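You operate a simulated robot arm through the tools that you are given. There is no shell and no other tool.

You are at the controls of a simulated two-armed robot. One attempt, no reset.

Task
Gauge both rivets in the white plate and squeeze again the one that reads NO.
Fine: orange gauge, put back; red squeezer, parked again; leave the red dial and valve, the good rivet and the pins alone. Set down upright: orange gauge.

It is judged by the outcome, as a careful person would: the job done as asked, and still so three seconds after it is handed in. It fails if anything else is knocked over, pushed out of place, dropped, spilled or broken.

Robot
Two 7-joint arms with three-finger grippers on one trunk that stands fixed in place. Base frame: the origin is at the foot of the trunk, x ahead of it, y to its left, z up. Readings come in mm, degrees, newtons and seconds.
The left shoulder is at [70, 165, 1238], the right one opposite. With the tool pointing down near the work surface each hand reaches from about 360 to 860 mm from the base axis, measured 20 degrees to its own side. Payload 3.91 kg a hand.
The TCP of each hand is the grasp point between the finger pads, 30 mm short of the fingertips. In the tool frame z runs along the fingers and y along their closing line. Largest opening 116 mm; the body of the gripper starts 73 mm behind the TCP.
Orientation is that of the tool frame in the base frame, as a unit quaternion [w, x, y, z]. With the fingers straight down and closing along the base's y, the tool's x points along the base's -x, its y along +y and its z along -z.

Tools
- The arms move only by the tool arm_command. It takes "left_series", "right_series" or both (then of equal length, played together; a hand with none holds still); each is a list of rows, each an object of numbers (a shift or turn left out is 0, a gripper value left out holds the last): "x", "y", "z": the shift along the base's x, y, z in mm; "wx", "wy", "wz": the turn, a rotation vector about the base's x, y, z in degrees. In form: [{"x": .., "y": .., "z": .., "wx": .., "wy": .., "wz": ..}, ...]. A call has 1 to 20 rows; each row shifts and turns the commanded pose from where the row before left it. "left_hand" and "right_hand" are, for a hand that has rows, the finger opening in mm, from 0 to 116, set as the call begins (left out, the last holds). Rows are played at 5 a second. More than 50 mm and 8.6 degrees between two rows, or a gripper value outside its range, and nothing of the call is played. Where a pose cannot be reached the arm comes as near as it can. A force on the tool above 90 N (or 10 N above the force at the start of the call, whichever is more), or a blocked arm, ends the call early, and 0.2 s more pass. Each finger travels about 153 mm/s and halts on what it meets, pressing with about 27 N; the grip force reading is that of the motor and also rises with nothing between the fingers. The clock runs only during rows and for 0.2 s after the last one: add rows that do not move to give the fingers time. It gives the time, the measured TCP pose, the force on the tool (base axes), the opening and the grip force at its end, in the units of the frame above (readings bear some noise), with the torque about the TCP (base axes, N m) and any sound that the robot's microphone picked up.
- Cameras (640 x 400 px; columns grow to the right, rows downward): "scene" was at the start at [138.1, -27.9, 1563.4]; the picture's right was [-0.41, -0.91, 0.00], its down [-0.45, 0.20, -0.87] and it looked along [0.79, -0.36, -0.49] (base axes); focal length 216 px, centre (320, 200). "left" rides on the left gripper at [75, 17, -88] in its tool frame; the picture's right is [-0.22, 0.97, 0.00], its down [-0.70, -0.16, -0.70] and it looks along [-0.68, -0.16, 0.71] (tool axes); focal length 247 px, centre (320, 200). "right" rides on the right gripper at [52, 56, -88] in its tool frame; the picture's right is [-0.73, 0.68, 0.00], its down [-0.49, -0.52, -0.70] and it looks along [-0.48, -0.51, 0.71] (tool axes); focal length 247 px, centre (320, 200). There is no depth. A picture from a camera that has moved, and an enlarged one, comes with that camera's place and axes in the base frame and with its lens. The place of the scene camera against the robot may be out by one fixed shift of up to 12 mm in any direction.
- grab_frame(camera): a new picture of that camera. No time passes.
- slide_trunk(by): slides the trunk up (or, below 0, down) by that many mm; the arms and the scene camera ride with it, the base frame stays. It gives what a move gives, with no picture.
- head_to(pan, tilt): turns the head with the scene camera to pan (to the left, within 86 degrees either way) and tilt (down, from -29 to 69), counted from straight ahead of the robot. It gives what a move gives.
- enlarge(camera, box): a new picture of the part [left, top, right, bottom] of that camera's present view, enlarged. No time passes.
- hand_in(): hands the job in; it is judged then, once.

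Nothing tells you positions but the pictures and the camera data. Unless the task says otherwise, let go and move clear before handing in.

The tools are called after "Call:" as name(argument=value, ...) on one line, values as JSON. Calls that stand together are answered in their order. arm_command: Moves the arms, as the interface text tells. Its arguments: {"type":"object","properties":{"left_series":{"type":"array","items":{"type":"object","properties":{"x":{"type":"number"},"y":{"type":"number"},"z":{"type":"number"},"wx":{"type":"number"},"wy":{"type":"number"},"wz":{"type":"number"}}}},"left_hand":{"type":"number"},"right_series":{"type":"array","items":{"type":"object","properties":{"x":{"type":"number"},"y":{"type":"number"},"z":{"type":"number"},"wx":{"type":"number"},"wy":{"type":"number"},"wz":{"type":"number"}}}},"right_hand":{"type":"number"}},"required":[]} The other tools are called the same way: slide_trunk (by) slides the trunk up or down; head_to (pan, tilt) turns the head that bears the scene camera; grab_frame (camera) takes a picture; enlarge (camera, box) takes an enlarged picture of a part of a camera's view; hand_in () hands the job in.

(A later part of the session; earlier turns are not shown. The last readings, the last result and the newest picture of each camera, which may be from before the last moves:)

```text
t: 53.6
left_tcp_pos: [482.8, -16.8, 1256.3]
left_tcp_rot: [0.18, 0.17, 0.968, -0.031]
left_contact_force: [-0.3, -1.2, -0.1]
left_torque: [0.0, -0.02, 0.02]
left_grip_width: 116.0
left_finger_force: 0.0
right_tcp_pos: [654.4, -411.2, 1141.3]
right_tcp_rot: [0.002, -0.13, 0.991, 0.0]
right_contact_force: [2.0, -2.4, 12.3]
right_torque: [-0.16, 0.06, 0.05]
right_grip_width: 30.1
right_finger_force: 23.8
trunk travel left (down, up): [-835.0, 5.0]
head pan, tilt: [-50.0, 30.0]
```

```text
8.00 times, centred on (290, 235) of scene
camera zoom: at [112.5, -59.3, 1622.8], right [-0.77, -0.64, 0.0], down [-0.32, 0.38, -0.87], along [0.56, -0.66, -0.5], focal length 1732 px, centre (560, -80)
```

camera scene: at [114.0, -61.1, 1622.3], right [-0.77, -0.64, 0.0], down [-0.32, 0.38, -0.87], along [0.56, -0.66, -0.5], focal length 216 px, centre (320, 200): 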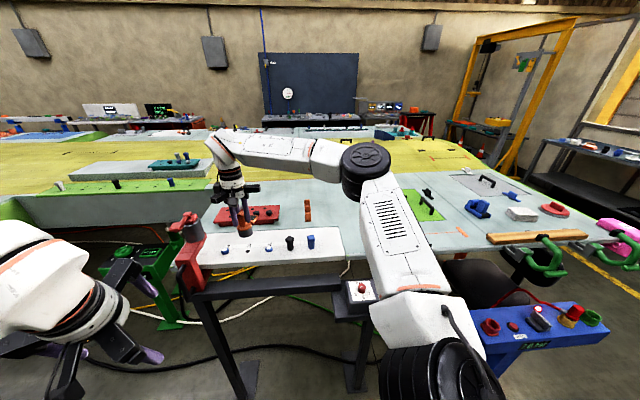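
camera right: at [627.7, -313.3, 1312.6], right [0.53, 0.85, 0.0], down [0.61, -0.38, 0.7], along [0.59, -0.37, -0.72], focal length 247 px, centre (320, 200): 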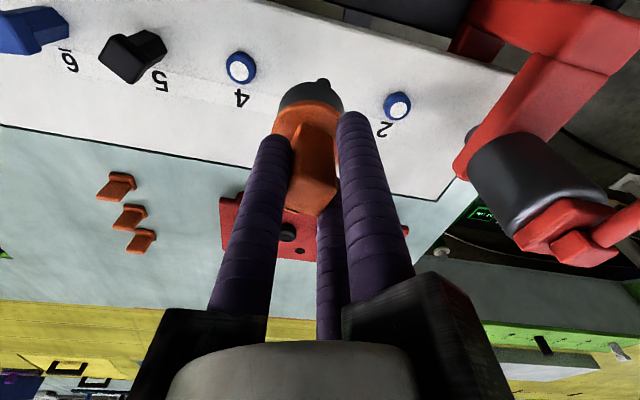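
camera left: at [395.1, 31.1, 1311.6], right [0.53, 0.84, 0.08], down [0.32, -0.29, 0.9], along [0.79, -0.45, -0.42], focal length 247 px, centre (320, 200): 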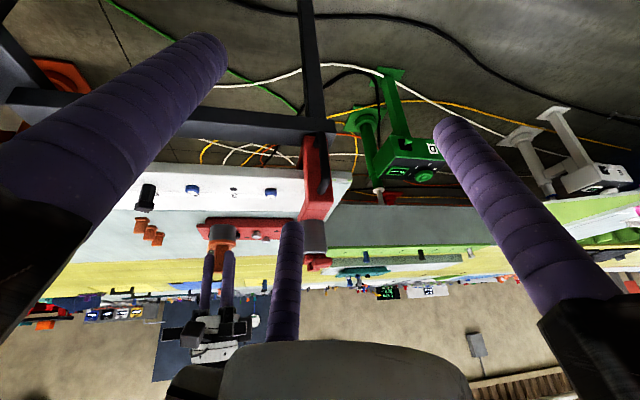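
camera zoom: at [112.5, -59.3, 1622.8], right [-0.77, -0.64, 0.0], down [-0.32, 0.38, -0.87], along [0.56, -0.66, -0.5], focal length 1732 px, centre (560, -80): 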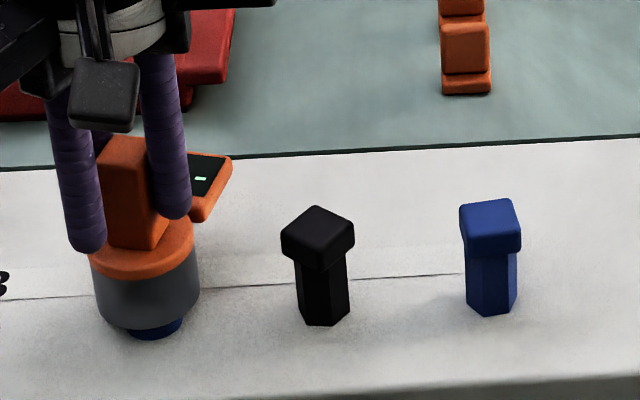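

The cup touched the rivet's top edge: both views say it sits about 1.7 mm too far toward rivet 2's side. I'll lift slightly, shift back and retry.

Call:
arm_command(right_series=[{"z": 5}, {"x": -1.2, "y": -1.6}, {"z": -3}, {"z": -2}, {"z": -2}, {}])

Call:
enlarge(camera="left", box=[150, 160, 230, 220])

Call:
enlarge(camera="scene", box=[260, 210, 320, 260])

```text
t: 55.0
left_tcp_pos: [482.0, -17.7, 1256.7]
left_tcp_rot: [0.18, 0.17, 0.968, -0.032]
left_contact_force: [-0.1, 0.3, 0.9]
left_torque: [-0.03, 0.01, 0.0]
left_grip_width: 116.0
left_finger_force: 0.0
right_tcp_pos: [651.2, -411.7, 1143.6]
right_tcp_rot: [0.002, -0.13, 0.992, 0.0]
right_contact_force: [3.4, -6.6, 25.7]
right_torque: [-0.34, 0.04, 0.15]
right_grip_width: 30.1
right_finger_force: 24.1
trunk travel left (down, up): [-835.0, 5.0]
head pan, tilt: [-50.0, 30.0]
```

```text
6.67 times, centred on (190, 190) of left
camera zoom: at [392.7, 32.8, 1312.6], right [0.53, 0.84, 0.08], down [0.32, -0.29, 0.9], along [0.79, -0.45, -0.42], focal length 1646 px, centre (1187, 267)
```

zoom: 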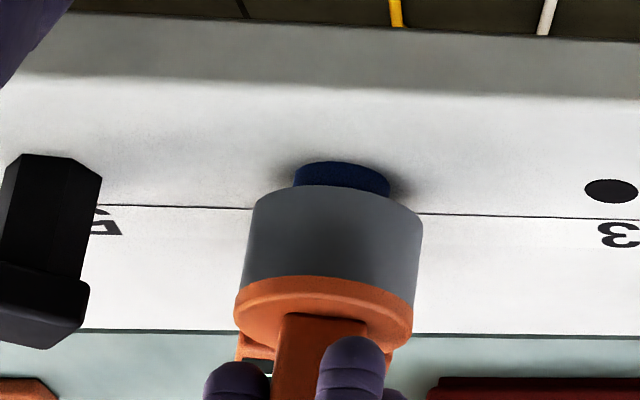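

```text
8.00 times, centred on (290, 235) of scene
camera zoom: at [110.9, -58.9, 1622.9], right [-0.77, -0.64, 0.0], down [-0.32, 0.38, -0.87], along [0.56, -0.66, -0.5], focal length 1732 px, centre (560, -80)
```

zoom: 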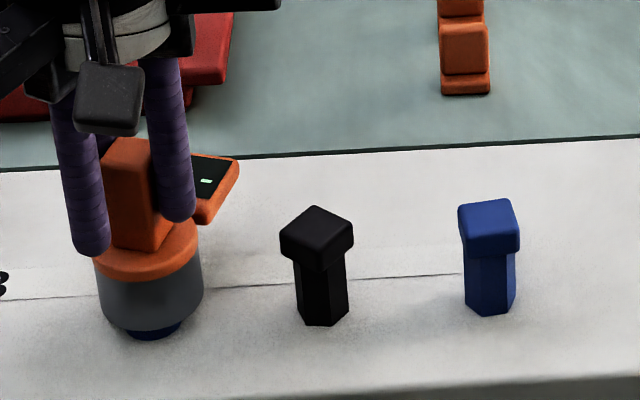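

Call:
enlarge(camera="scene", box=[280, 224, 296, 240])

Call:
enlarge(camera="right", box=[250, 30, 390, 230])

Call:
enlarge(camera="left", box=[170, 170, 210, 210])

```text
16.00 times, centred on (288, 232) of scene
camera zoom: at [110.9, -58.9, 1622.9], right [-0.77, -0.64, 0.0], down [-0.32, 0.38, -0.87], along [0.56, -0.66, -0.5], focal length 3463 px, centre (832, -312)
```

zoom: 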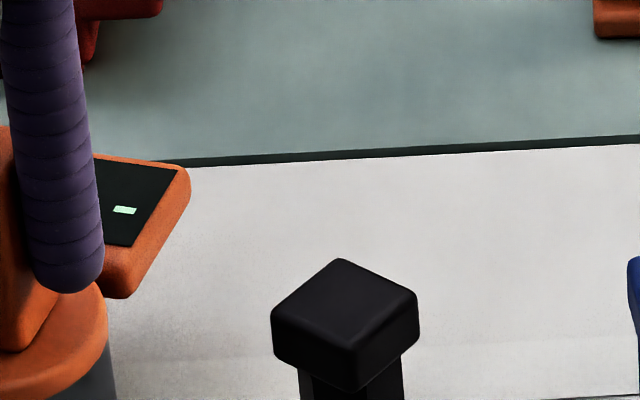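

```text
2.00 times, centred on (320, 130) of right
camera zoom: at [587.4, -371.5, 1231.5], right [0.53, 0.85, 0.0], down [0.6, -0.38, 0.7], along [0.6, -0.37, -0.71], focal length 494 px, centre (320, 340)
```

zoom: 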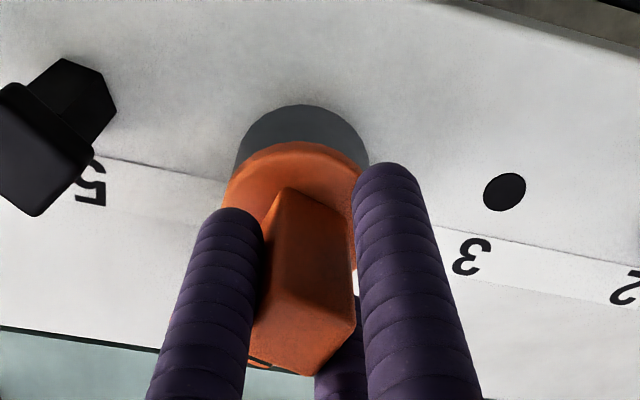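

```text
10.00 times, centred on (190, 190) of left
camera zoom: at [392.7, 32.8, 1312.6], right [0.53, 0.84, 0.08], down [0.32, -0.29, 0.9], along [0.79, -0.45, -0.42], focal length 2470 px, centre (1620, 300)
```

zoom: 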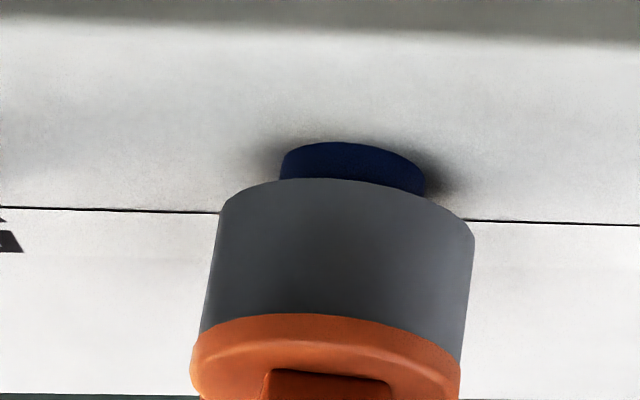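

The display still shows dashes and the cup rests on the rivet's top rather than sliding over it. I'll raise the gauge and look at its underside with the left camera, to see whether it has a bore and where it is centred.

Call:
arm_command(right_series=[{"z": 10}, {"z": 40}, {"z": 45}, {"z": 45, "x": -20, "y": 20}, {"z": 45, "x": -20, "y": 30}, {"z": 45, "x": -10, "y": 30}, {}], left_series=[{"wx": -2.7, "wy": -7.5, "z": -20}, {"wx": -2.7, "wy": -7.5, "z": -20}, {"wx": -2.7, "wy": -7.5, "z": -20}, {"wx": -2.7, "wy": -7.5, "z": -20}, {"wx": -2.7, "wy": -7.5, "z": -20}, {"wz": -8}, {"wz": -8}])

Call:
grab_frame(camera="left")

```text
refused: row 4 steps farther than a row can; nothing moved
```

```text
taken
camera left: at [392.7, 32.8, 1312.6], right [0.53, 0.84, 0.08], down [0.32, -0.29, 0.9], along [0.79, -0.45, -0.42], focal length 247 px, centre (320, 200)
```

left: 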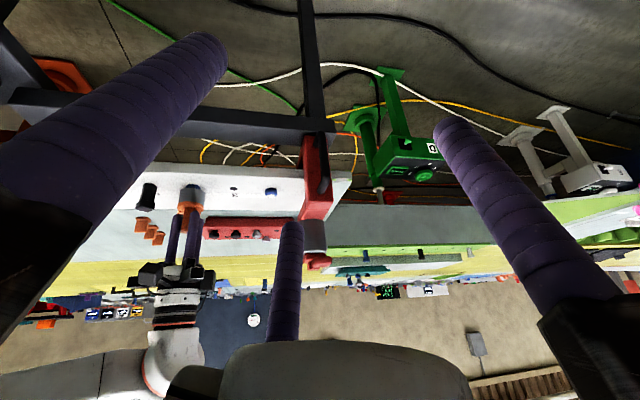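

Call:
arm_command(right_series=[{"z": 10}, {"z": 40}, {"z": 40}, {"z": 38, "x": -15, "y": 20}, {"z": 38, "x": -15, "y": 25}, {"z": 38, "x": -15, "y": 25}, {}], left_series=[{"wx": -2.7, "wy": -7.5, "z": -20}, {"wx": -2.7, "wy": -7.5, "z": -20}, {"wx": -2.7, "wy": -7.5, "z": -20}, {"wx": -2.7, "wy": -7.5, "z": -20}, {"wx": -2.7, "wy": -7.5, "z": -20}, {"wz": -8}, {"wz": -8}])

Call:
grab_frame(camera="left")

```text
t: 56.6
left_tcp_pos: [487.7, -21.3, 1155.0]
left_tcp_rot: [0.482, 0.267, 0.82, -0.156]
left_contact_force: [0.3, 0.2, 0.4]
left_torque: [-0.01, -0.05, 0.02]
left_grip_width: 115.8
left_finger_force: 0.1
left hand out of reach, approached as far as the arm can: row 6
right_tcp_pos: [608.5, -346.0, 1343.6]
right_tcp_rot: [-0.001, -0.131, 0.991, 0.001]
right_contact_force: [0.4, -0.6, -5.3]
right_torque: [0.07, 0.03, -0.02]
right_grip_width: 29.7
right_finger_force: 23.6
trunk travel left (down, up): [-835.0, 5.0]
head pan, tilt: [-50.0, 30.0]
```

```text
taken
camera left: at [405.8, 59.7, 1133.2], right [0.66, 0.72, 0.2], down [-0.31, 0.03, 0.95], along [0.68, -0.69, 0.25], focal length 247 px, centre (320, 200)
```

left: 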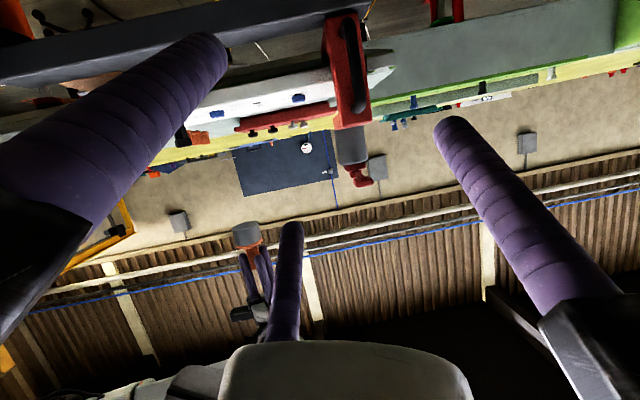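

Call:
enlarge(camera="left", box=[220, 210, 280, 260])

Call:
enlarge(camera="left", box=[260, 10, 420, 190])

Call:
enlarge(camera="left", box=[170, 60, 340, 160])

```text
8.00 times, centred on (250, 235) of left
camera zoom: at [405.8, 59.7, 1133.2], right [0.66, 0.72, 0.2], down [-0.31, 0.03, 0.95], along [0.68, -0.69, 0.25], focal length 1976 px, centre (880, -80)
```

zoom: 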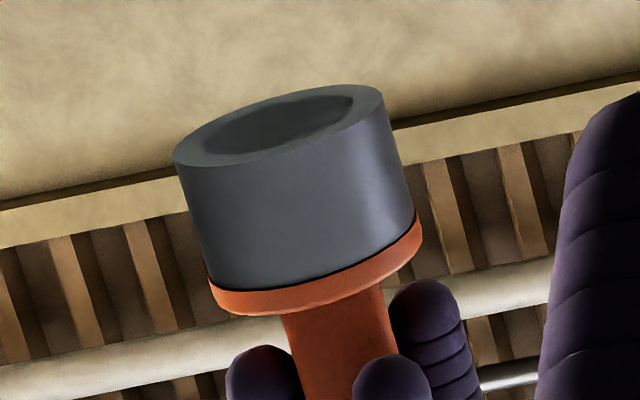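

```text
2.22 times, centred on (340, 100) of left
camera zoom: at [405.8, 59.7, 1133.2], right [0.66, 0.72, 0.2], down [-0.31, 0.03, 0.95], along [0.68, -0.69, 0.25], focal length 549 px, centre (276, 422)
```

zoom: 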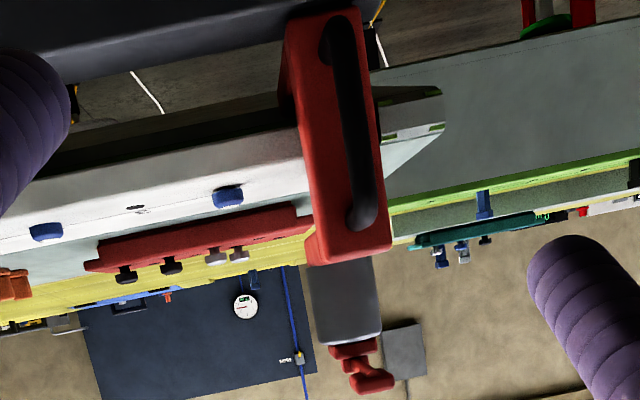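

```text
3.76 times, centred on (255, 110) of left
camera zoom: at [405.8, 59.7, 1133.2], right [0.66, 0.72, 0.2], down [-0.31, 0.03, 0.95], along [0.68, -0.69, 0.25], focal length 930 px, centre (565, 539)
```

zoom: 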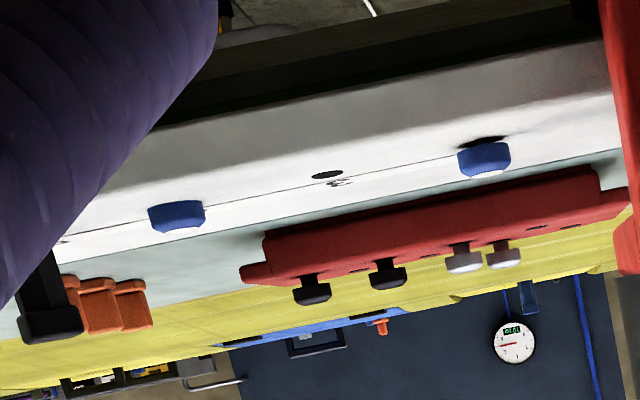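

The cup has a bore of about 32 mm for a 29 mm rivet head, so centring must be within about 1.5 mm. Combining the views, the TCP should be near (652, -411.8). I'll go back there and lower gently.

Call:
arm_command(right_series=[{"x": 14.4, "y": -22.6, "z": -40}, {"x": 14.4, "y": -22.6, "z": -40}, {"x": 14.3, "y": -22.7, "z": -40}, {"z": -38}, {"z": -26}, {"z": -10}, {}])

Call:
enlarge(camera="left", box=[150, 70, 230, 130])

Call:
enlarge(camera="scene", box=[260, 210, 320, 260])

Call:
enlarge(camera="right", box=[270, 50, 370, 130])

```text
t: 58.2
left_tcp_pos: [488.5, -20.4, 1155.8]
left_tcp_rot: [0.483, 0.266, 0.82, -0.155]
left_contact_force: [1.3, -0.3, -0.4]
left_torque: [0.02, -0.01, 0.04]
left_grip_width: 116.1
left_finger_force: 0.0
right_tcp_pos: [651.2, -413.0, 1146.4]
right_tcp_rot: [0.0, -0.131, 0.991, 0.001]
right_contact_force: [-0.1, 0.4, -4.8]
right_torque: [0.04, 0.01, -0.04]
right_grip_width: 29.3
right_finger_force: 23.1
trunk travel left (down, up): [-835.0, 5.0]
head pan, tilt: [-50.0, 30.0]
```

```text
6.67 times, centred on (190, 100) of left
camera zoom: at [406.4, 59.5, 1133.4], right [0.66, 0.72, 0.2], down [-0.31, 0.03, 0.95], along [0.68, -0.69, 0.25], focal length 1646 px, centre (1187, 867)
```

zoom: 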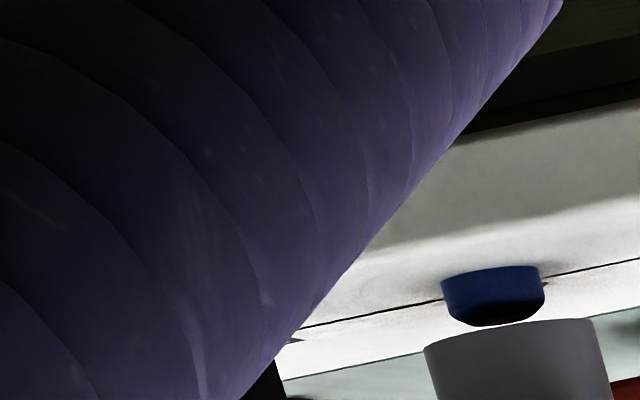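

```text
8.00 times, centred on (290, 235) of scene
camera zoom: at [114.2, -60.0, 1622.3], right [-0.77, -0.64, 0.0], down [-0.32, 0.38, -0.87], along [0.56, -0.66, -0.5], focal length 1732 px, centre (560, -80)
```

zoom: 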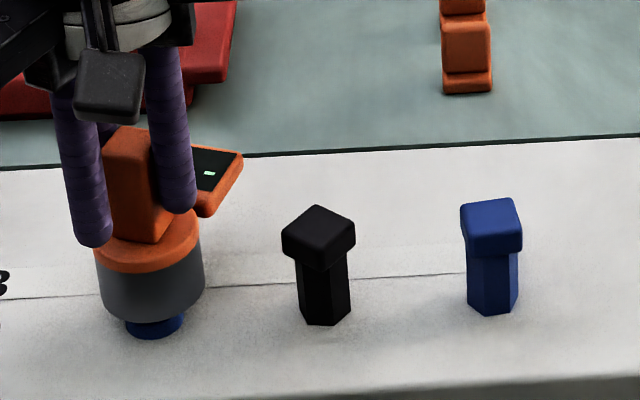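

```text
5.00 times, centred on (320, 90) of right
camera zoom: at [587.7, -371.9, 1236.5], right [0.53, 0.85, 0.0], down [0.61, -0.38, 0.7], along [0.59, -0.37, -0.72], focal length 1235 px, centre (320, 750)
```

zoom: 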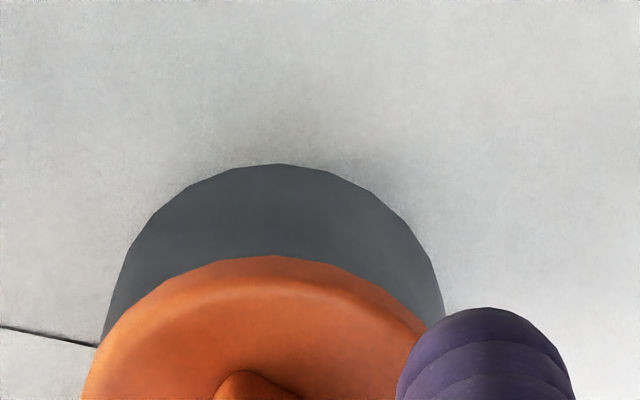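

Call:
enlarge(camera="left", box=[196, 98, 236, 138])

Call:
enlarge(camera="scene", box=[265, 230, 295, 255])

```text
10.00 times, centred on (216, 118) of left
camera zoom: at [406.4, 59.5, 1133.4], right [0.66, 0.72, 0.2], down [-0.31, 0.03, 0.95], along [0.68, -0.69, 0.25], focal length 2470 px, centre (1360, 1020)
```

zoom: 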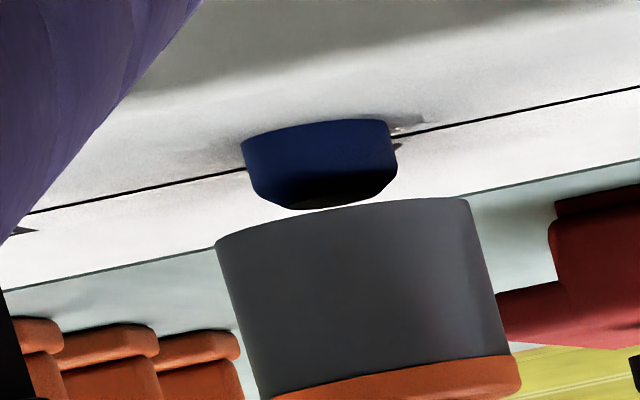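

```text
16.00 times, centred on (280, 242) of scene
camera zoom: at [114.2, -60.0, 1622.3], right [-0.77, -0.64, 0.0], down [-0.32, 0.38, -0.87], along [0.56, -0.66, -0.5], focal length 3463 px, centre (960, -480)
```

zoom: 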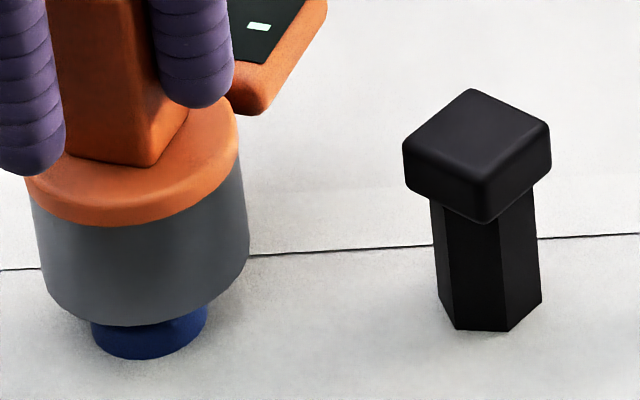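

The close-ups agree better now: the rivet is about 1 mm further toward rivet 2. I'll shift slightly and press down lightly to see if the cup drops over.

Call:
arm_command(right_series=[{"x": 0.8, "y": 0.2}, {"z": -3}, {"z": -1.5}, {"z": -1}, {}])

```text
t: 59.4
left_tcp_pos: [488.0, -20.7, 1155.6]
left_tcp_rot: [0.481, 0.267, 0.82, -0.156]
left_contact_force: [-0.4, -0.5, 0.4]
left_torque: [0.01, -0.01, 0.01]
left_grip_width: 115.8
left_finger_force: 0.0
right_tcp_pos: [652.3, -410.7, 1142.3]
right_tcp_rot: [0.0, -0.13, 0.991, 0.0]
right_contact_force: [0.0, 0.5, -4.4]
right_torque: [0.05, 0.0, 0.01]
right_grip_width: 29.3
right_finger_force: 23.1
trunk travel left (down, up): [-835.0, 5.0]
head pan, tilt: [-50.0, 30.0]
```

Call:
arm_command(right_series=[{"z": -1.5}, {"z": -1.5}, {}])

```text
t: 60.2
left_tcp_pos: [487.4, -21.5, 1155.7]
left_tcp_rot: [0.482, 0.266, 0.82, -0.155]
left_contact_force: [0.6, 0.1, -0.1]
left_torque: [-0.02, 0.02, -0.01]
left_grip_width: 116.1
left_finger_force: 0.0
right_tcp_pos: [652.5, -412.3, 1139.5]
right_tcp_rot: [-0.001, -0.131, 0.991, 0.0]
right_contact_force: [0.0, -0.1, -4.9]
right_torque: [0.07, 0.03, 0.03]
right_grip_width: 29.2
right_finger_force: 23.4
trunk travel left (down, up): [-835.0, 5.0]
head pan, tilt: [-50.0, 30.0]
```

Call:
arm_command(right_series=[{"z": -2}, {"z": -2}, {}])

Call:
enlarge(camera="left", box=[196, 88, 236, 128])

Call:
enlarge(camera="scene", box=[265, 220, 297, 255])

```text
t: 61.0
left_tcp_pos: [488.2, -21.7, 1157.0]
left_tcp_rot: [0.482, 0.266, 0.82, -0.155]
left_contact_force: [0.0, 0.3, 0.1]
left_torque: [0.0, 0.0, -0.01]
left_grip_width: 116.1
left_finger_force: 0.1
right_tcp_pos: [651.7, -412.0, 1134.7]
right_tcp_rot: [-0.001, -0.131, 0.991, 0.0]
right_contact_force: [-0.3, 0.4, -5.4]
right_torque: [0.05, 0.01, 0.04]
right_grip_width: 29.2
right_finger_force: 23.7
trunk travel left (down, up): [-835.0, 5.0]
head pan, tilt: [-50.0, 30.0]
```

```text
10.00 times, centred on (216, 108) of left
camera zoom: at [406.4, 59.4, 1133.4], right [0.66, 0.72, 0.2], down [-0.31, 0.03, 0.95], along [0.68, -0.69, 0.25], focal length 2470 px, centre (1360, 1120)
```

zoom: 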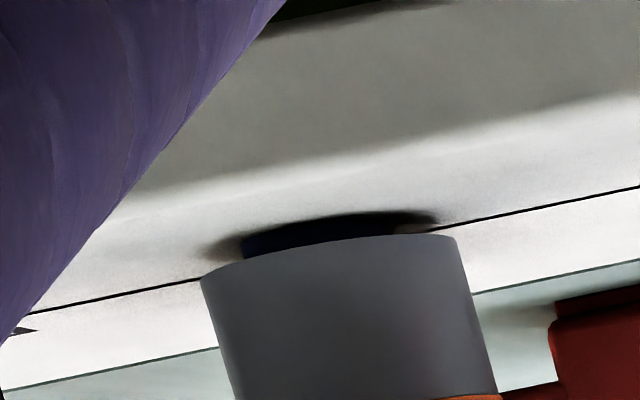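

```text
11.43 times, centred on (281, 238) of scene
camera zoom: at [114.3, -60.2, 1622.3], right [-0.77, -0.64, 0.0], down [-0.32, 0.38, -0.87], along [0.56, -0.66, -0.5], focal length 2474 px, centre (766, -229)
```

zoom: 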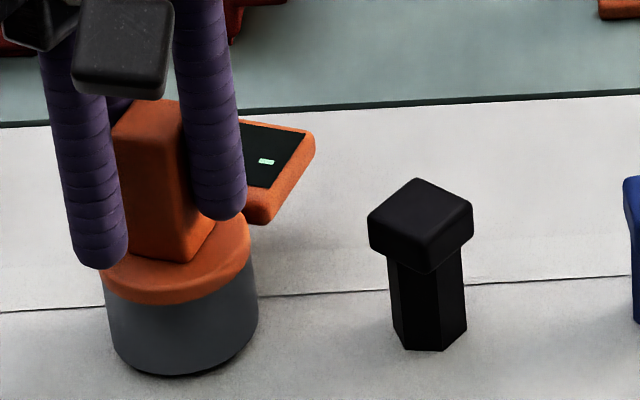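

The cup is sliding over rivet 4. Continuing gently until it seats.

Call:
arm_command(right_series=[{"z": -1.5}, {"z": -1.5}, {}])

Call:
arm_command(right_series=[{"z": -1}, {"z": -1}, {}])

Call:
enlarge(camera="left", box=[196, 88, 236, 128])

Call:
enlarge(camera="scene", box=[265, 220, 297, 255])

```text
t: 61.8
left_tcp_pos: [487.7, -19.8, 1154.9]
left_tcp_rot: [0.482, 0.266, 0.82, -0.155]
left_contact_force: [-0.1, 0.3, 0.2]
left_torque: [0.0, -0.02, 0.02]
left_grip_width: 116.0
left_finger_force: 0.0
right_tcp_pos: [652.1, -410.6, 1132.3]
right_tcp_rot: [0.0, -0.13, 0.991, 0.001]
right_contact_force: [0.7, 0.8, -4.2]
right_torque: [0.05, 0.02, 0.04]
right_grip_width: 29.3
right_finger_force: 23.5
trunk travel left (down, up): [-835.0, 5.0]
head pan, tilt: [-50.0, 30.0]
```

```text
t: 62.6
left_tcp_pos: [489.2, -20.6, 1157.4]
left_tcp_rot: [0.481, 0.267, 0.82, -0.155]
left_contact_force: [0.5, 0.3, 0.1]
left_torque: [0.01, -0.01, -0.02]
left_grip_width: 116.1
left_finger_force: 0.2
right_tcp_pos: [652.5, -411.6, 1130.9]
right_tcp_rot: [-0.001, -0.131, 0.991, 0.001]
right_contact_force: [1.0, 0.4, -5.5]
right_torque: [0.05, 0.02, 0.02]
right_grip_width: 29.2
right_finger_force: 23.1
trunk travel left (down, up): [-835.0, 5.0]
head pan, tilt: [-50.0, 30.0]
```

```text
10.00 times, centred on (216, 108) of left
camera zoom: at [406.4, 59.3, 1133.4], right [0.66, 0.72, 0.2], down [-0.31, 0.03, 0.95], along [0.68, -0.69, 0.25], focal length 2470 px, centre (1360, 1120)
```

zoom: 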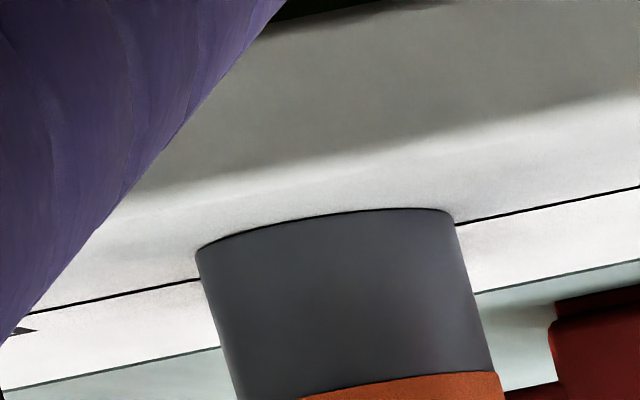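

```text
11.43 times, centred on (281, 238) of scene
camera zoom: at [114.4, -60.2, 1622.3], right [-0.77, -0.64, 0.0], down [-0.32, 0.38, -0.87], along [0.56, -0.66, -0.5], focal length 2474 px, centre (766, -229)
```

zoom: 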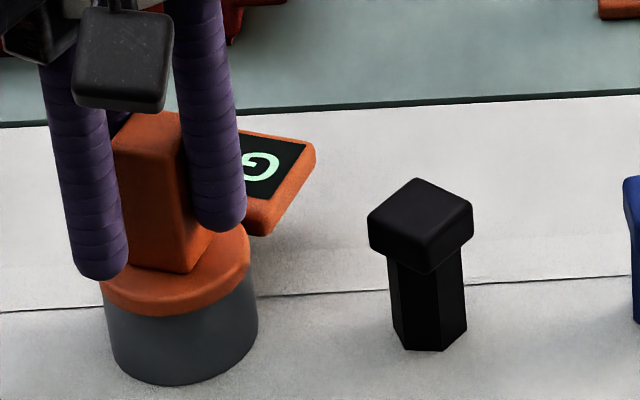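

The display shows "G" first (upside down from here), so rivet 4 reads GO. Next I'll lift off and carry the gauge to rivet 2, hovering above it with clearance from the squeezer.

Call:
arm_command(right_series=[{"z": 6}, {"z": 20}, {"z": 25}, {"x": 28, "y": 28}, {"x": 28, "y": 28}, {"x": 28, "y": 28}, {"x": 27.5, "y": 27.2}, {"z": -15}, {}])

Call:
grab_frame(camera="left")

Call:
grab_frame(camera="right")

Call:
enlarge(camera="scene", box=[160, 170, 290, 280])

```text
t: 64.6
left_tcp_pos: [487.7, -20.3, 1156.3]
left_tcp_rot: [0.482, 0.266, 0.82, -0.155]
left_contact_force: [-0.7, 0.4, 0.2]
left_torque: [0.01, 0.0, 0.03]
left_grip_width: 115.9
left_finger_force: 0.1
right_tcp_pos: [761.9, -299.4, 1166.4]
right_tcp_rot: [-0.001, -0.131, 0.991, 0.002]
right_contact_force: [-1.0, -0.5, -5.1]
right_torque: [0.08, -0.01, -0.01]
right_grip_width: 29.0
right_finger_force: 23.5
trunk travel left (down, up): [-835.0, 5.0]
head pan, tilt: [-50.0, 30.0]
```

```text
taken
camera left: at [405.9, 58.9, 1133.6], right [0.66, 0.72, 0.2], down [-0.31, 0.03, 0.95], along [0.68, -0.69, 0.25], focal length 247 px, centre (320, 200)
```

left: 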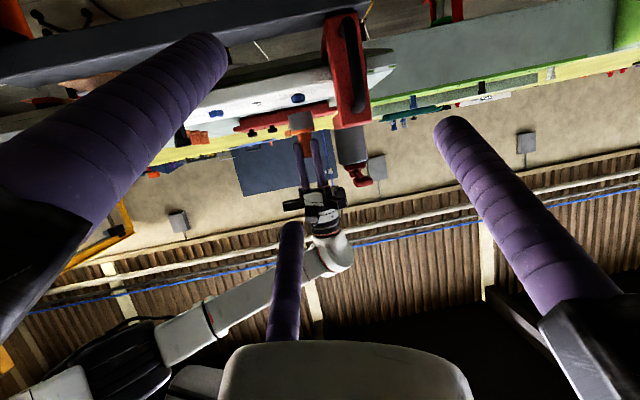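

```text
taken
camera right: at [696.9, -258.9, 1255.4], right [0.53, 0.85, 0.0], down [0.61, -0.38, 0.7], along [0.59, -0.37, -0.72], focal length 247 px, centre (320, 200)
```

right: 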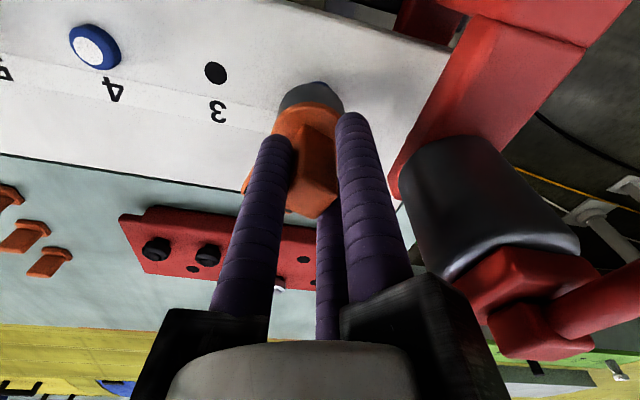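

```text
3.64 times, centred on (225, 225) of scene
camera zoom: at [113.6, -60.6, 1622.4], right [-0.77, -0.64, 0.0], down [-0.32, 0.38, -0.87], along [0.56, -0.66, -0.5], focal length 787 px, centre (666, 109)
```

zoom: 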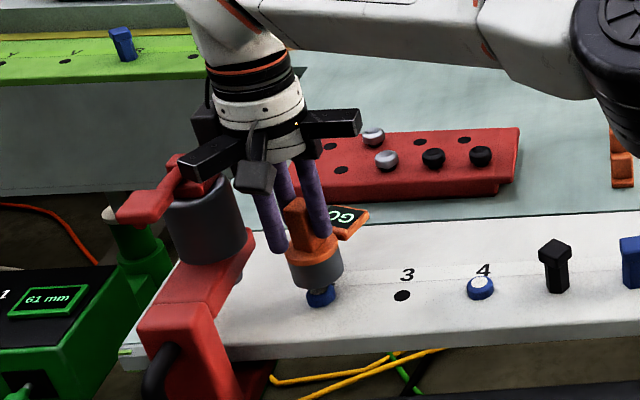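

Rivet 4 read GO, and the display holds that. One gripper rail would come close to the squeezer's lever paddle on the way down, so I'll rotate the hand another 15° first to open clearance, then check alignment over rivet 2.

Call:
arm_command(right_series=[{"wz": 7.5, "x": -0.5, "y": 0.2}, {"wz": 7.5, "x": -0.4, "y": 0.3}, {}])

Call:
enlarge(camera="left", box=[270, 80, 340, 140])

Call:
enlarge(camera="scene", box=[160, 170, 290, 280])

Call:
enlarge(camera="scene", box=[220, 220, 260, 260])

Call:
enlarge(camera="right", box=[220, 30, 420, 170])

```text
t: 65.4
left_tcp_pos: [487.8, -19.2, 1155.3]
left_tcp_rot: [0.481, 0.267, 0.82, -0.156]
left_contact_force: [0.2, -0.6, 0.8]
left_torque: [-0.01, 0.02, 0.01]
left_grip_width: 116.2
left_finger_force: 0.0
right_tcp_pos: [761.5, -297.9, 1166.5]
right_tcp_rot: [-0.001, -0.26, 0.966, 0.001]
right_contact_force: [0.3, 0.7, -6.0]
right_torque: [0.04, 0.05, 0.01]
right_grip_width: 29.2
right_finger_force: 23.7
trunk travel left (down, up): [-835.0, 5.0]
head pan, tilt: [-50.0, 30.0]
```

```text
6.67 times, centred on (305, 110) of left
camera zoom: at [406.8, 59.7, 1133.3], right [0.66, 0.73, 0.2], down [-0.31, 0.03, 0.95], along [0.68, -0.69, 0.25], focal length 1646 px, centre (420, 800)
```

zoom: 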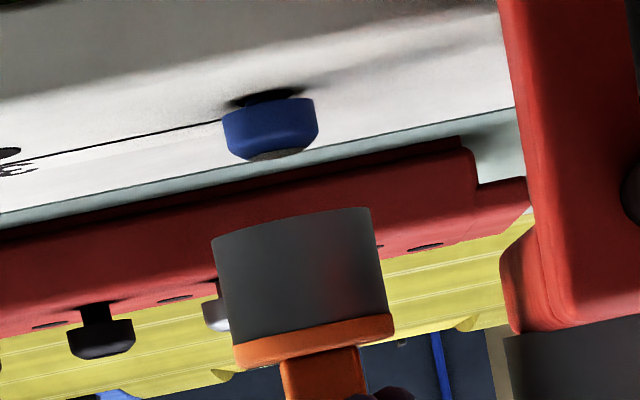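

```text
3.64 times, centred on (225, 225) of scene
camera zoom: at [114.8, -59.6, 1622.3], right [-0.77, -0.64, 0.0], down [-0.32, 0.38, -0.87], along [0.56, -0.66, -0.5], focal length 787 px, centre (666, 109)
```

zoom: 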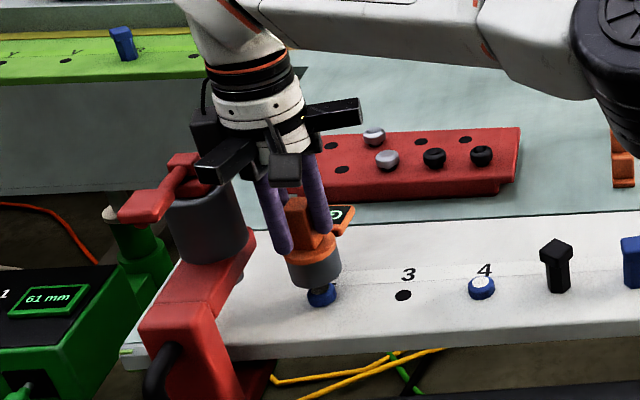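

```text
10.00 times, centred on (240, 240) of scene
camera zoom: at [114.8, -59.6, 1622.3], right [-0.77, -0.64, 0.0], down [-0.32, 0.38, -0.87], along [0.56, -0.66, -0.5], focal length 2164 px, centre (1120, -200)
```

zoom: 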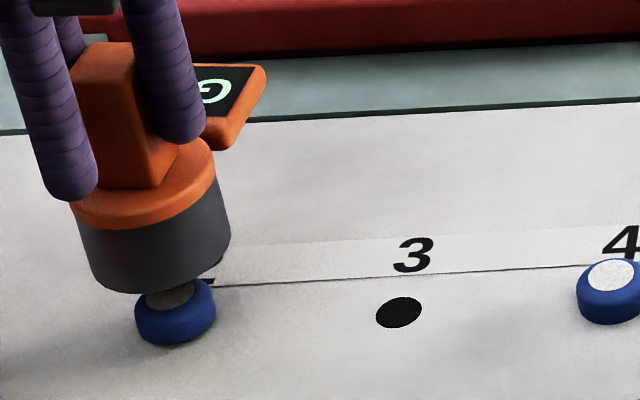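

```text
2.86 times, centred on (320, 100) of right
camera zoom: at [689.5, -276.1, 1255.6], right [0.29, 0.96, 0.0], down [0.69, -0.21, 0.7], along [0.67, -0.2, -0.72], focal length 706 px, centre (320, 486)
```

zoom: 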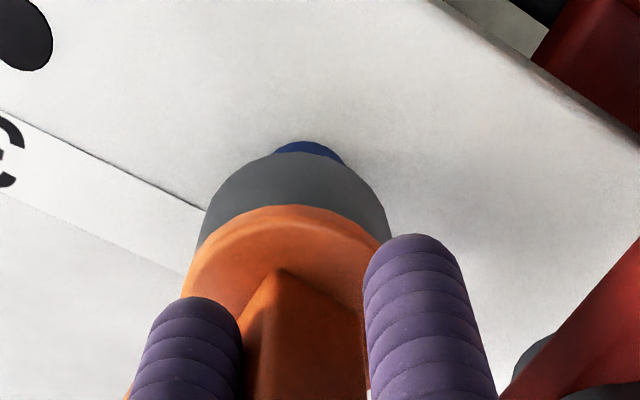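

Rivet 2's head visibly stands proud of the plate. Alignment over it looks within a millimetre, and the rails now clear the lever. Lowering in small steps.

Call:
arm_command(right_series=[{"x": 0.5, "y": 0.1}, {"z": -8}, {"z": -8}, {"z": -3}, {"z": -2}, {}])

Call:
enlarge(camera="scene", box=[160, 170, 290, 280])

Call:
enlarge(camera="left", box=[270, 80, 340, 140])

```text
t: 66.8
left_tcp_pos: [488.5, -20.8, 1154.7]
left_tcp_rot: [0.481, 0.267, 0.82, -0.156]
left_contact_force: [-0.6, 0.2, -0.2]
left_torque: [0.01, 0.0, 0.0]
left_grip_width: 115.7
left_finger_force: 0.2
right_tcp_pos: [763.4, -298.9, 1146.1]
right_tcp_rot: [-0.001, -0.258, 0.966, 0.001]
right_contact_force: [0.8, 0.2, -5.3]
right_torque: [0.07, 0.04, 0.01]
right_grip_width: 29.1
right_finger_force: 23.5
trunk travel left (down, up): [-835.0, 5.0]
head pan, tilt: [-50.0, 30.0]
```

```text
3.64 times, centred on (225, 225) of scene
camera zoom: at [114.6, -60.1, 1622.3], right [-0.77, -0.64, 0.0], down [-0.32, 0.38, -0.87], along [0.56, -0.66, -0.5], focal length 787 px, centre (666, 109)
```

zoom: 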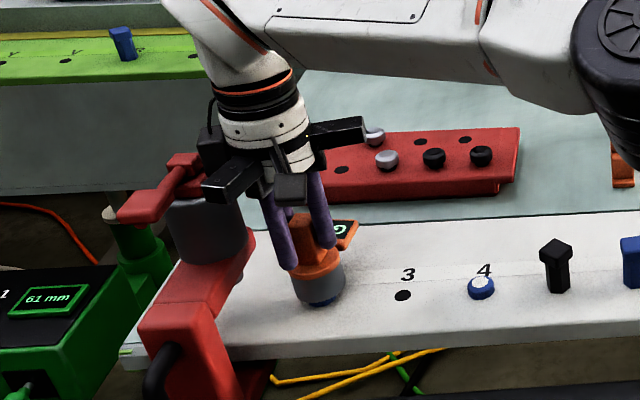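

```text
6.67 times, centred on (305, 110) of left
camera zoom: at [406.6, 59.4, 1133.4], right [0.66, 0.72, 0.2], down [-0.31, 0.03, 0.95], along [0.68, -0.69, 0.25], focal length 1646 px, centre (420, 800)
```

zoom: 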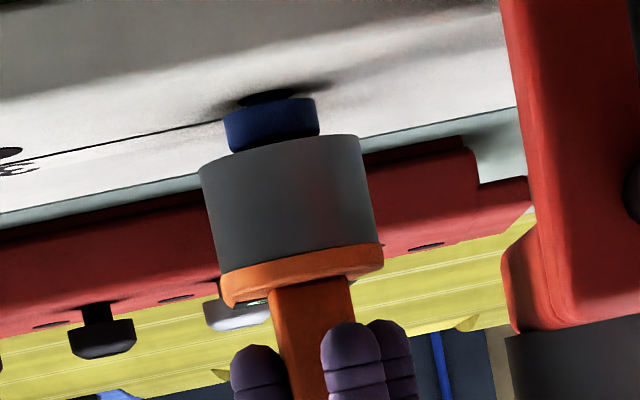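

Call:
arm_command(right_series=[{"z": -1.5}, {"z": -1.5}, {}])

Call:
arm_command(right_series=[{"z": -1.5}, {"z": -1.5}, {}])

```text
t: 67.6
left_tcp_pos: [487.6, -19.8, 1155.7]
left_tcp_rot: [0.482, 0.266, 0.821, -0.155]
left_contact_force: [0.1, 0.5, -0.8]
left_torque: [0.01, 0.04, 0.01]
left_grip_width: 116.0
left_finger_force: 0.0
right_tcp_pos: [763.4, -300.2, 1143.0]
right_tcp_rot: [-0.001, -0.259, 0.966, 0.0]
right_contact_force: [-0.4, 0.7, -4.9]
right_torque: [0.08, 0.04, -0.01]
right_grip_width: 29.1
right_finger_force: 22.6
trunk travel left (down, up): [-835.0, 5.0]
head pan, tilt: [-50.0, 30.0]
```

```text
t: 68.4
left_tcp_pos: [488.3, -20.5, 1155.7]
left_tcp_rot: [0.482, 0.267, 0.82, -0.156]
left_contact_force: [0.3, -0.9, 0.3]
left_torque: [0.02, 0.02, -0.01]
left_grip_width: 116.1
left_finger_force: 0.0
right_tcp_pos: [763.2, -299.7, 1139.1]
right_tcp_rot: [-0.002, -0.259, 0.966, 0.0]
right_contact_force: [0.1, -0.2, -4.2]
right_torque: [0.02, 0.04, 0.0]
right_grip_width: 29.2
right_finger_force: 22.8
trunk travel left (down, up): [-835.0, 5.0]
head pan, tilt: [-50.0, 30.0]
```

Call:
arm_command(right_series=[{"z": -1.5}, {"z": -1.5}, {"z": -1.5}, {}])

Call:
enlarge(camera="left", box=[270, 80, 340, 140])

Call:
enlarge(camera="scene", box=[180, 180, 270, 260])

```text
t: 69.4
left_tcp_pos: [487.7, -20.8, 1156.0]
left_tcp_rot: [0.481, 0.267, 0.82, -0.156]
left_contact_force: [0.5, 0.7, -0.4]
left_torque: [0.0, -0.04, -0.02]
left_grip_width: 115.9
left_finger_force: 0.0
right_tcp_pos: [763.4, -299.9, 1135.9]
right_tcp_rot: [-0.001, -0.259, 0.966, 0.0]
right_contact_force: [-1.0, -0.4, -5.2]
right_torque: [0.08, 0.09, -0.01]
right_grip_width: 29.0
right_finger_force: 23.4
trunk travel left (down, up): [-835.0, 5.0]
head pan, tilt: [-50.0, 30.0]
```

```text
6.67 times, centred on (305, 110) of left
camera zoom: at [406.5, 59.5, 1133.4], right [0.66, 0.72, 0.2], down [-0.31, 0.03, 0.95], along [0.68, -0.69, 0.25], focal length 1646 px, centre (420, 800)
```

zoom: 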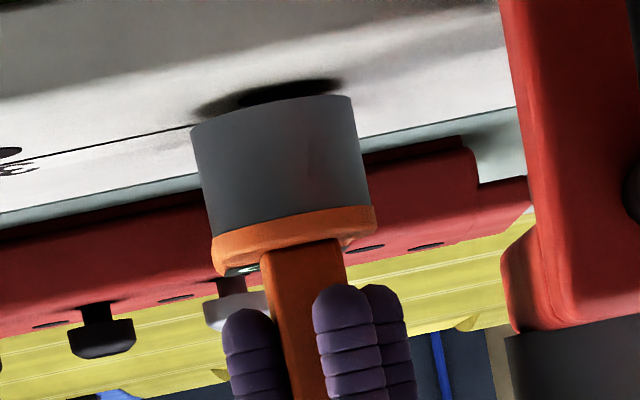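

```text
5.00 times, centred on (225, 220) of scene
camera zoom: at [114.5, -59.9, 1622.3], right [-0.77, -0.64, 0.0], down [-0.32, 0.38, -0.87], along [0.56, -0.66, -0.5], focal length 1082 px, centre (795, 100)
```

zoom: 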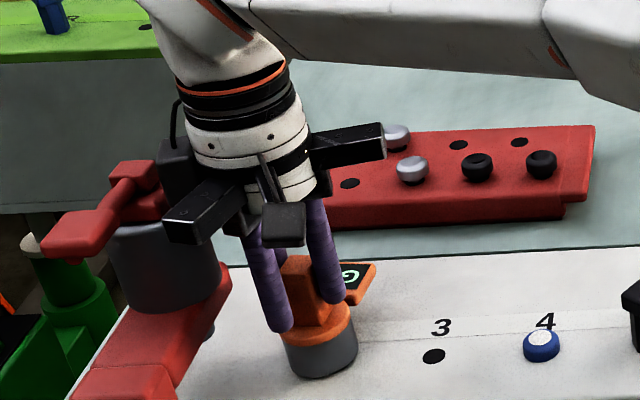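

Call:
arm_command(right_series=[{"z": -1.5}, {"z": -1.5}, {}])

Call:
arm_command(right_series=[{"z": -1}, {"z": -1}, {}])

Call:
enlarge(camera="left", box=[270, 80, 340, 140])

Call:
enlarge(camera="scene", box=[220, 220, 260, 260])

```text
t: 70.2
left_tcp_pos: [488.4, -20.1, 1156.2]
left_tcp_rot: [0.482, 0.267, 0.82, -0.156]
left_contact_force: [-0.2, -0.2, -0.6]
left_torque: [0.01, -0.04, -0.01]
left_grip_width: 116.2
left_finger_force: 0.1
right_tcp_pos: [763.4, -299.6, 1131.4]
right_tcp_rot: [-0.001, -0.26, 0.966, 0.001]
right_contact_force: [0.3, -0.8, -4.2]
right_torque: [0.06, 0.03, -0.02]
right_grip_width: 28.9
right_finger_force: 22.2
trunk travel left (down, up): [-835.0, 5.0]
head pan, tilt: [-50.0, 30.0]
```

```text
t: 71.0
left_tcp_pos: [488.0, -19.6, 1157.0]
left_tcp_rot: [0.481, 0.266, 0.821, -0.155]
left_contact_force: [-0.1, 0.0, 0.0]
left_torque: [0.03, 0.0, -0.02]
left_grip_width: 115.8
left_finger_force: 0.0
right_tcp_pos: [764.0, -298.8, 1130.0]
right_tcp_rot: [-0.001, -0.261, 0.965, 0.001]
right_contact_force: [0.8, 0.0, -1.8]
right_torque: [-0.02, -0.09, 0.04]
right_grip_width: 28.9
right_finger_force: 23.4
trunk travel left (down, up): [-835.0, 5.0]
head pan, tilt: [-50.0, 30.0]
```

```text
6.67 times, centred on (305, 110) of left
camera zoom: at [406.3, 59.6, 1133.5], right [0.66, 0.72, 0.2], down [-0.31, 0.03, 0.95], along [0.68, -0.69, 0.25], focal length 1646 px, centre (420, 800)
```

zoom: 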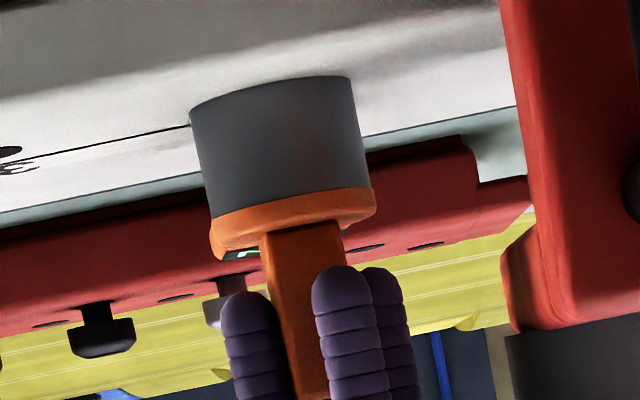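

```text
10.00 times, centred on (240, 240) of scene
camera zoom: at [114.2, -59.9, 1622.4], right [-0.77, -0.64, 0.0], down [-0.32, 0.38, -0.87], along [0.56, -0.66, -0.5], focal length 2164 px, centre (1120, -200)
```

zoom: 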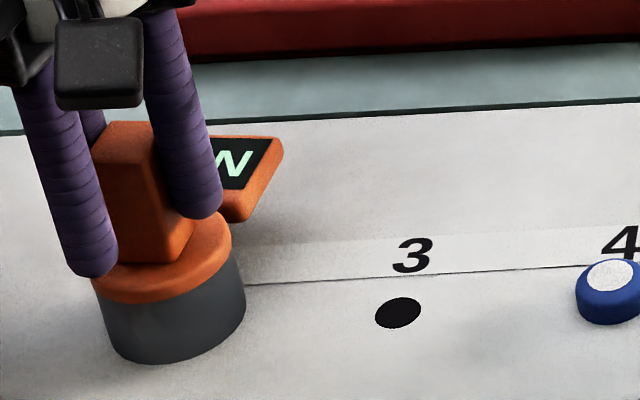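

Rivet 2 reads "N…", that is NO, so rivet 2 is the one to squeeze again. First I'll put the gauge back where it stood, turning the hand another 15° on the way to restore its original heading.

Call:
arm_command(right_series=[{"z": 6}, {"z": 20}, {"z": 40}, {"z": 34}, {"x": -15.8, "y": -42.8, "wz": 1.5}, {"x": -15.8, "y": -42.8, "wz": 1.5}, {"x": -15.8, "y": -42.8, "wz": 1.5}, {"x": -15.8, "y": -42.8, "wz": 1.5}, {"x": -15.8, "y": -42.8, "wz": 1.5}, {"x": -15.8, "y": -42.8, "z": -3, "wz": 1.5}, {"x": -15.8, "y": -42.8, "z": -3, "wz": 1.5}, {"x": -15.8, "y": -42.8, "z": -4, "wz": 1.5}, {"x": -15.8, "y": -42.8, "z": -5, "wz": 1.5}, {"x": -15.8, "y": -42.4, "z": -5, "wz": 1.5}, {}])

Call:
grab_frame(camera="right")

Call:
enlarge(camera="scene", box=[290, 160, 370, 240])

```text
t: 74.2
left_tcp_pos: [488.7, -20.9, 1155.6]
left_tcp_rot: [0.481, 0.267, 0.82, -0.156]
left_contact_force: [-0.4, 0.2, -0.3]
left_torque: [0.01, 0.01, 0.02]
left_grip_width: 116.1
left_finger_force: 0.1
right_tcp_pos: [607.0, -724.2, 1212.0]
right_tcp_rot: [-0.001, -0.384, 0.923, -0.001]
right_contact_force: [-0.3, 0.3, -4.8]
right_torque: [0.02, 0.06, -0.02]
right_grip_width: 29.0
right_finger_force: 22.8
trunk travel left (down, up): [-835.0, 5.0]
head pan, tilt: [-50.0, 30.0]
```

```text
taken
camera right: at [530.7, -721.5, 1300.7], right [0.03, 1.0, 0.0], down [0.72, -0.03, 0.7], along [0.7, -0.02, -0.72], focal length 247 px, centre (320, 200)
```

right: 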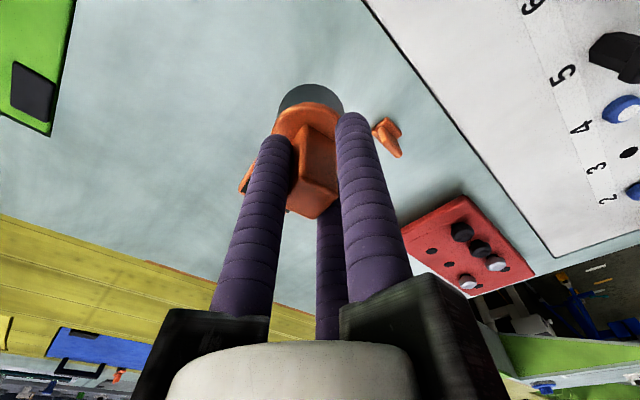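

```text
5.00 times, centred on (330, 200) of scene
camera zoom: at [114.6, -59.7, 1622.3], right [-0.77, -0.64, 0.0], down [-0.32, 0.38, -0.87], along [0.56, -0.66, -0.5], focal length 1082 px, centre (270, 200)
```

zoom: 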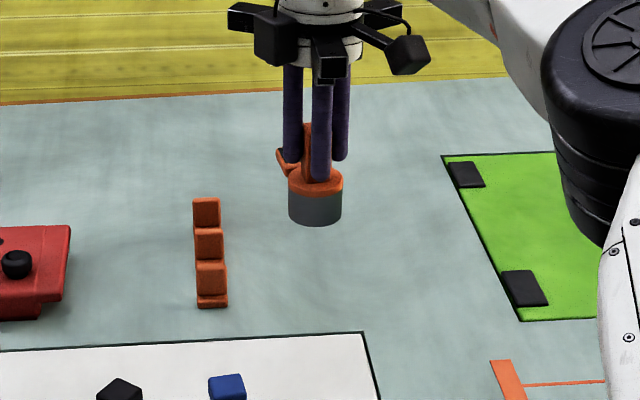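

Call:
arm_command(right_series=[{"wz": -6}, {"z": -20}, {"z": -20}, {"z": -15}, {}])

Call:
enlarge(camera="scene", box=[300, 150, 360, 240])

Call:
enlarge(camera="right", box=[230, 60, 430, 220])

```text
t: 75.4
left_tcp_pos: [487.3, -22.0, 1156.5]
left_tcp_rot: [0.481, 0.267, 0.821, -0.155]
left_contact_force: [0.4, 0.7, -0.1]
left_torque: [0.01, 0.05, 0.01]
left_grip_width: 115.9
left_finger_force: 0.0
right_tcp_pos: [606.5, -725.7, 1154.7]
right_tcp_rot: [-0.001, -0.334, 0.943, 0.001]
right_contact_force: [0.3, 0.5, -5.3]
right_torque: [0.03, 0.04, -0.01]
right_grip_width: 29.1
right_finger_force: 22.7
trunk travel left (down, up): [-835.0, 5.0]
head pan, tilt: [-50.0, 30.0]
```

```text
4.44 times, centred on (330, 195) of scene
camera zoom: at [114.2, -60.4, 1622.3], right [-0.77, -0.64, 0.0], down [-0.32, 0.38, -0.87], along [0.56, -0.66, -0.5], focal length 962 px, centre (276, 222)
```

zoom: 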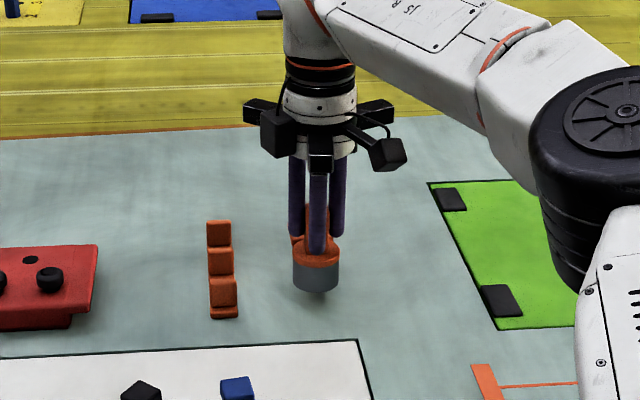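

```text
2.50 times, centred on (330, 140) of right
camera zoom: at [531.7, -715.4, 1244.5], right [0.14, 0.99, 0.0], down [0.71, -0.1, 0.7], along [0.69, -0.1, -0.72], focal length 617 px, centre (295, 350)
```

zoom: 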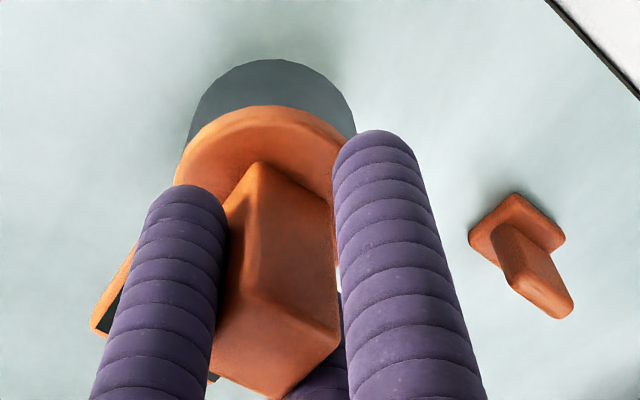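

Call:
enlarge(camera="scene", box=[310, 190, 350, 225])

```text
11.43 times, centred on (330, 208) of scene
camera zoom: at [114.2, -60.4, 1622.3], right [-0.77, -0.64, 0.0], down [-0.32, 0.38, -0.87], along [0.56, -0.66, -0.5], focal length 2474 px, centre (206, 114)
```

zoom: 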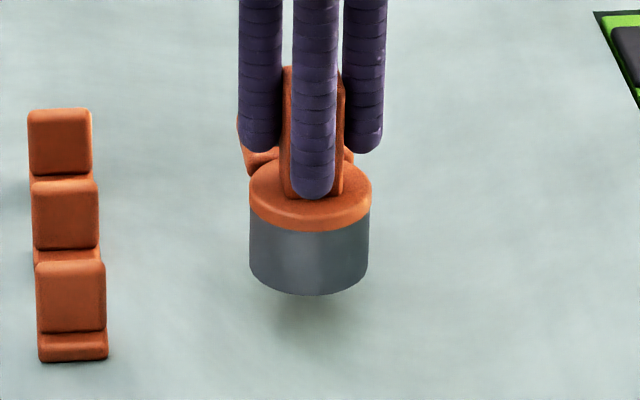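

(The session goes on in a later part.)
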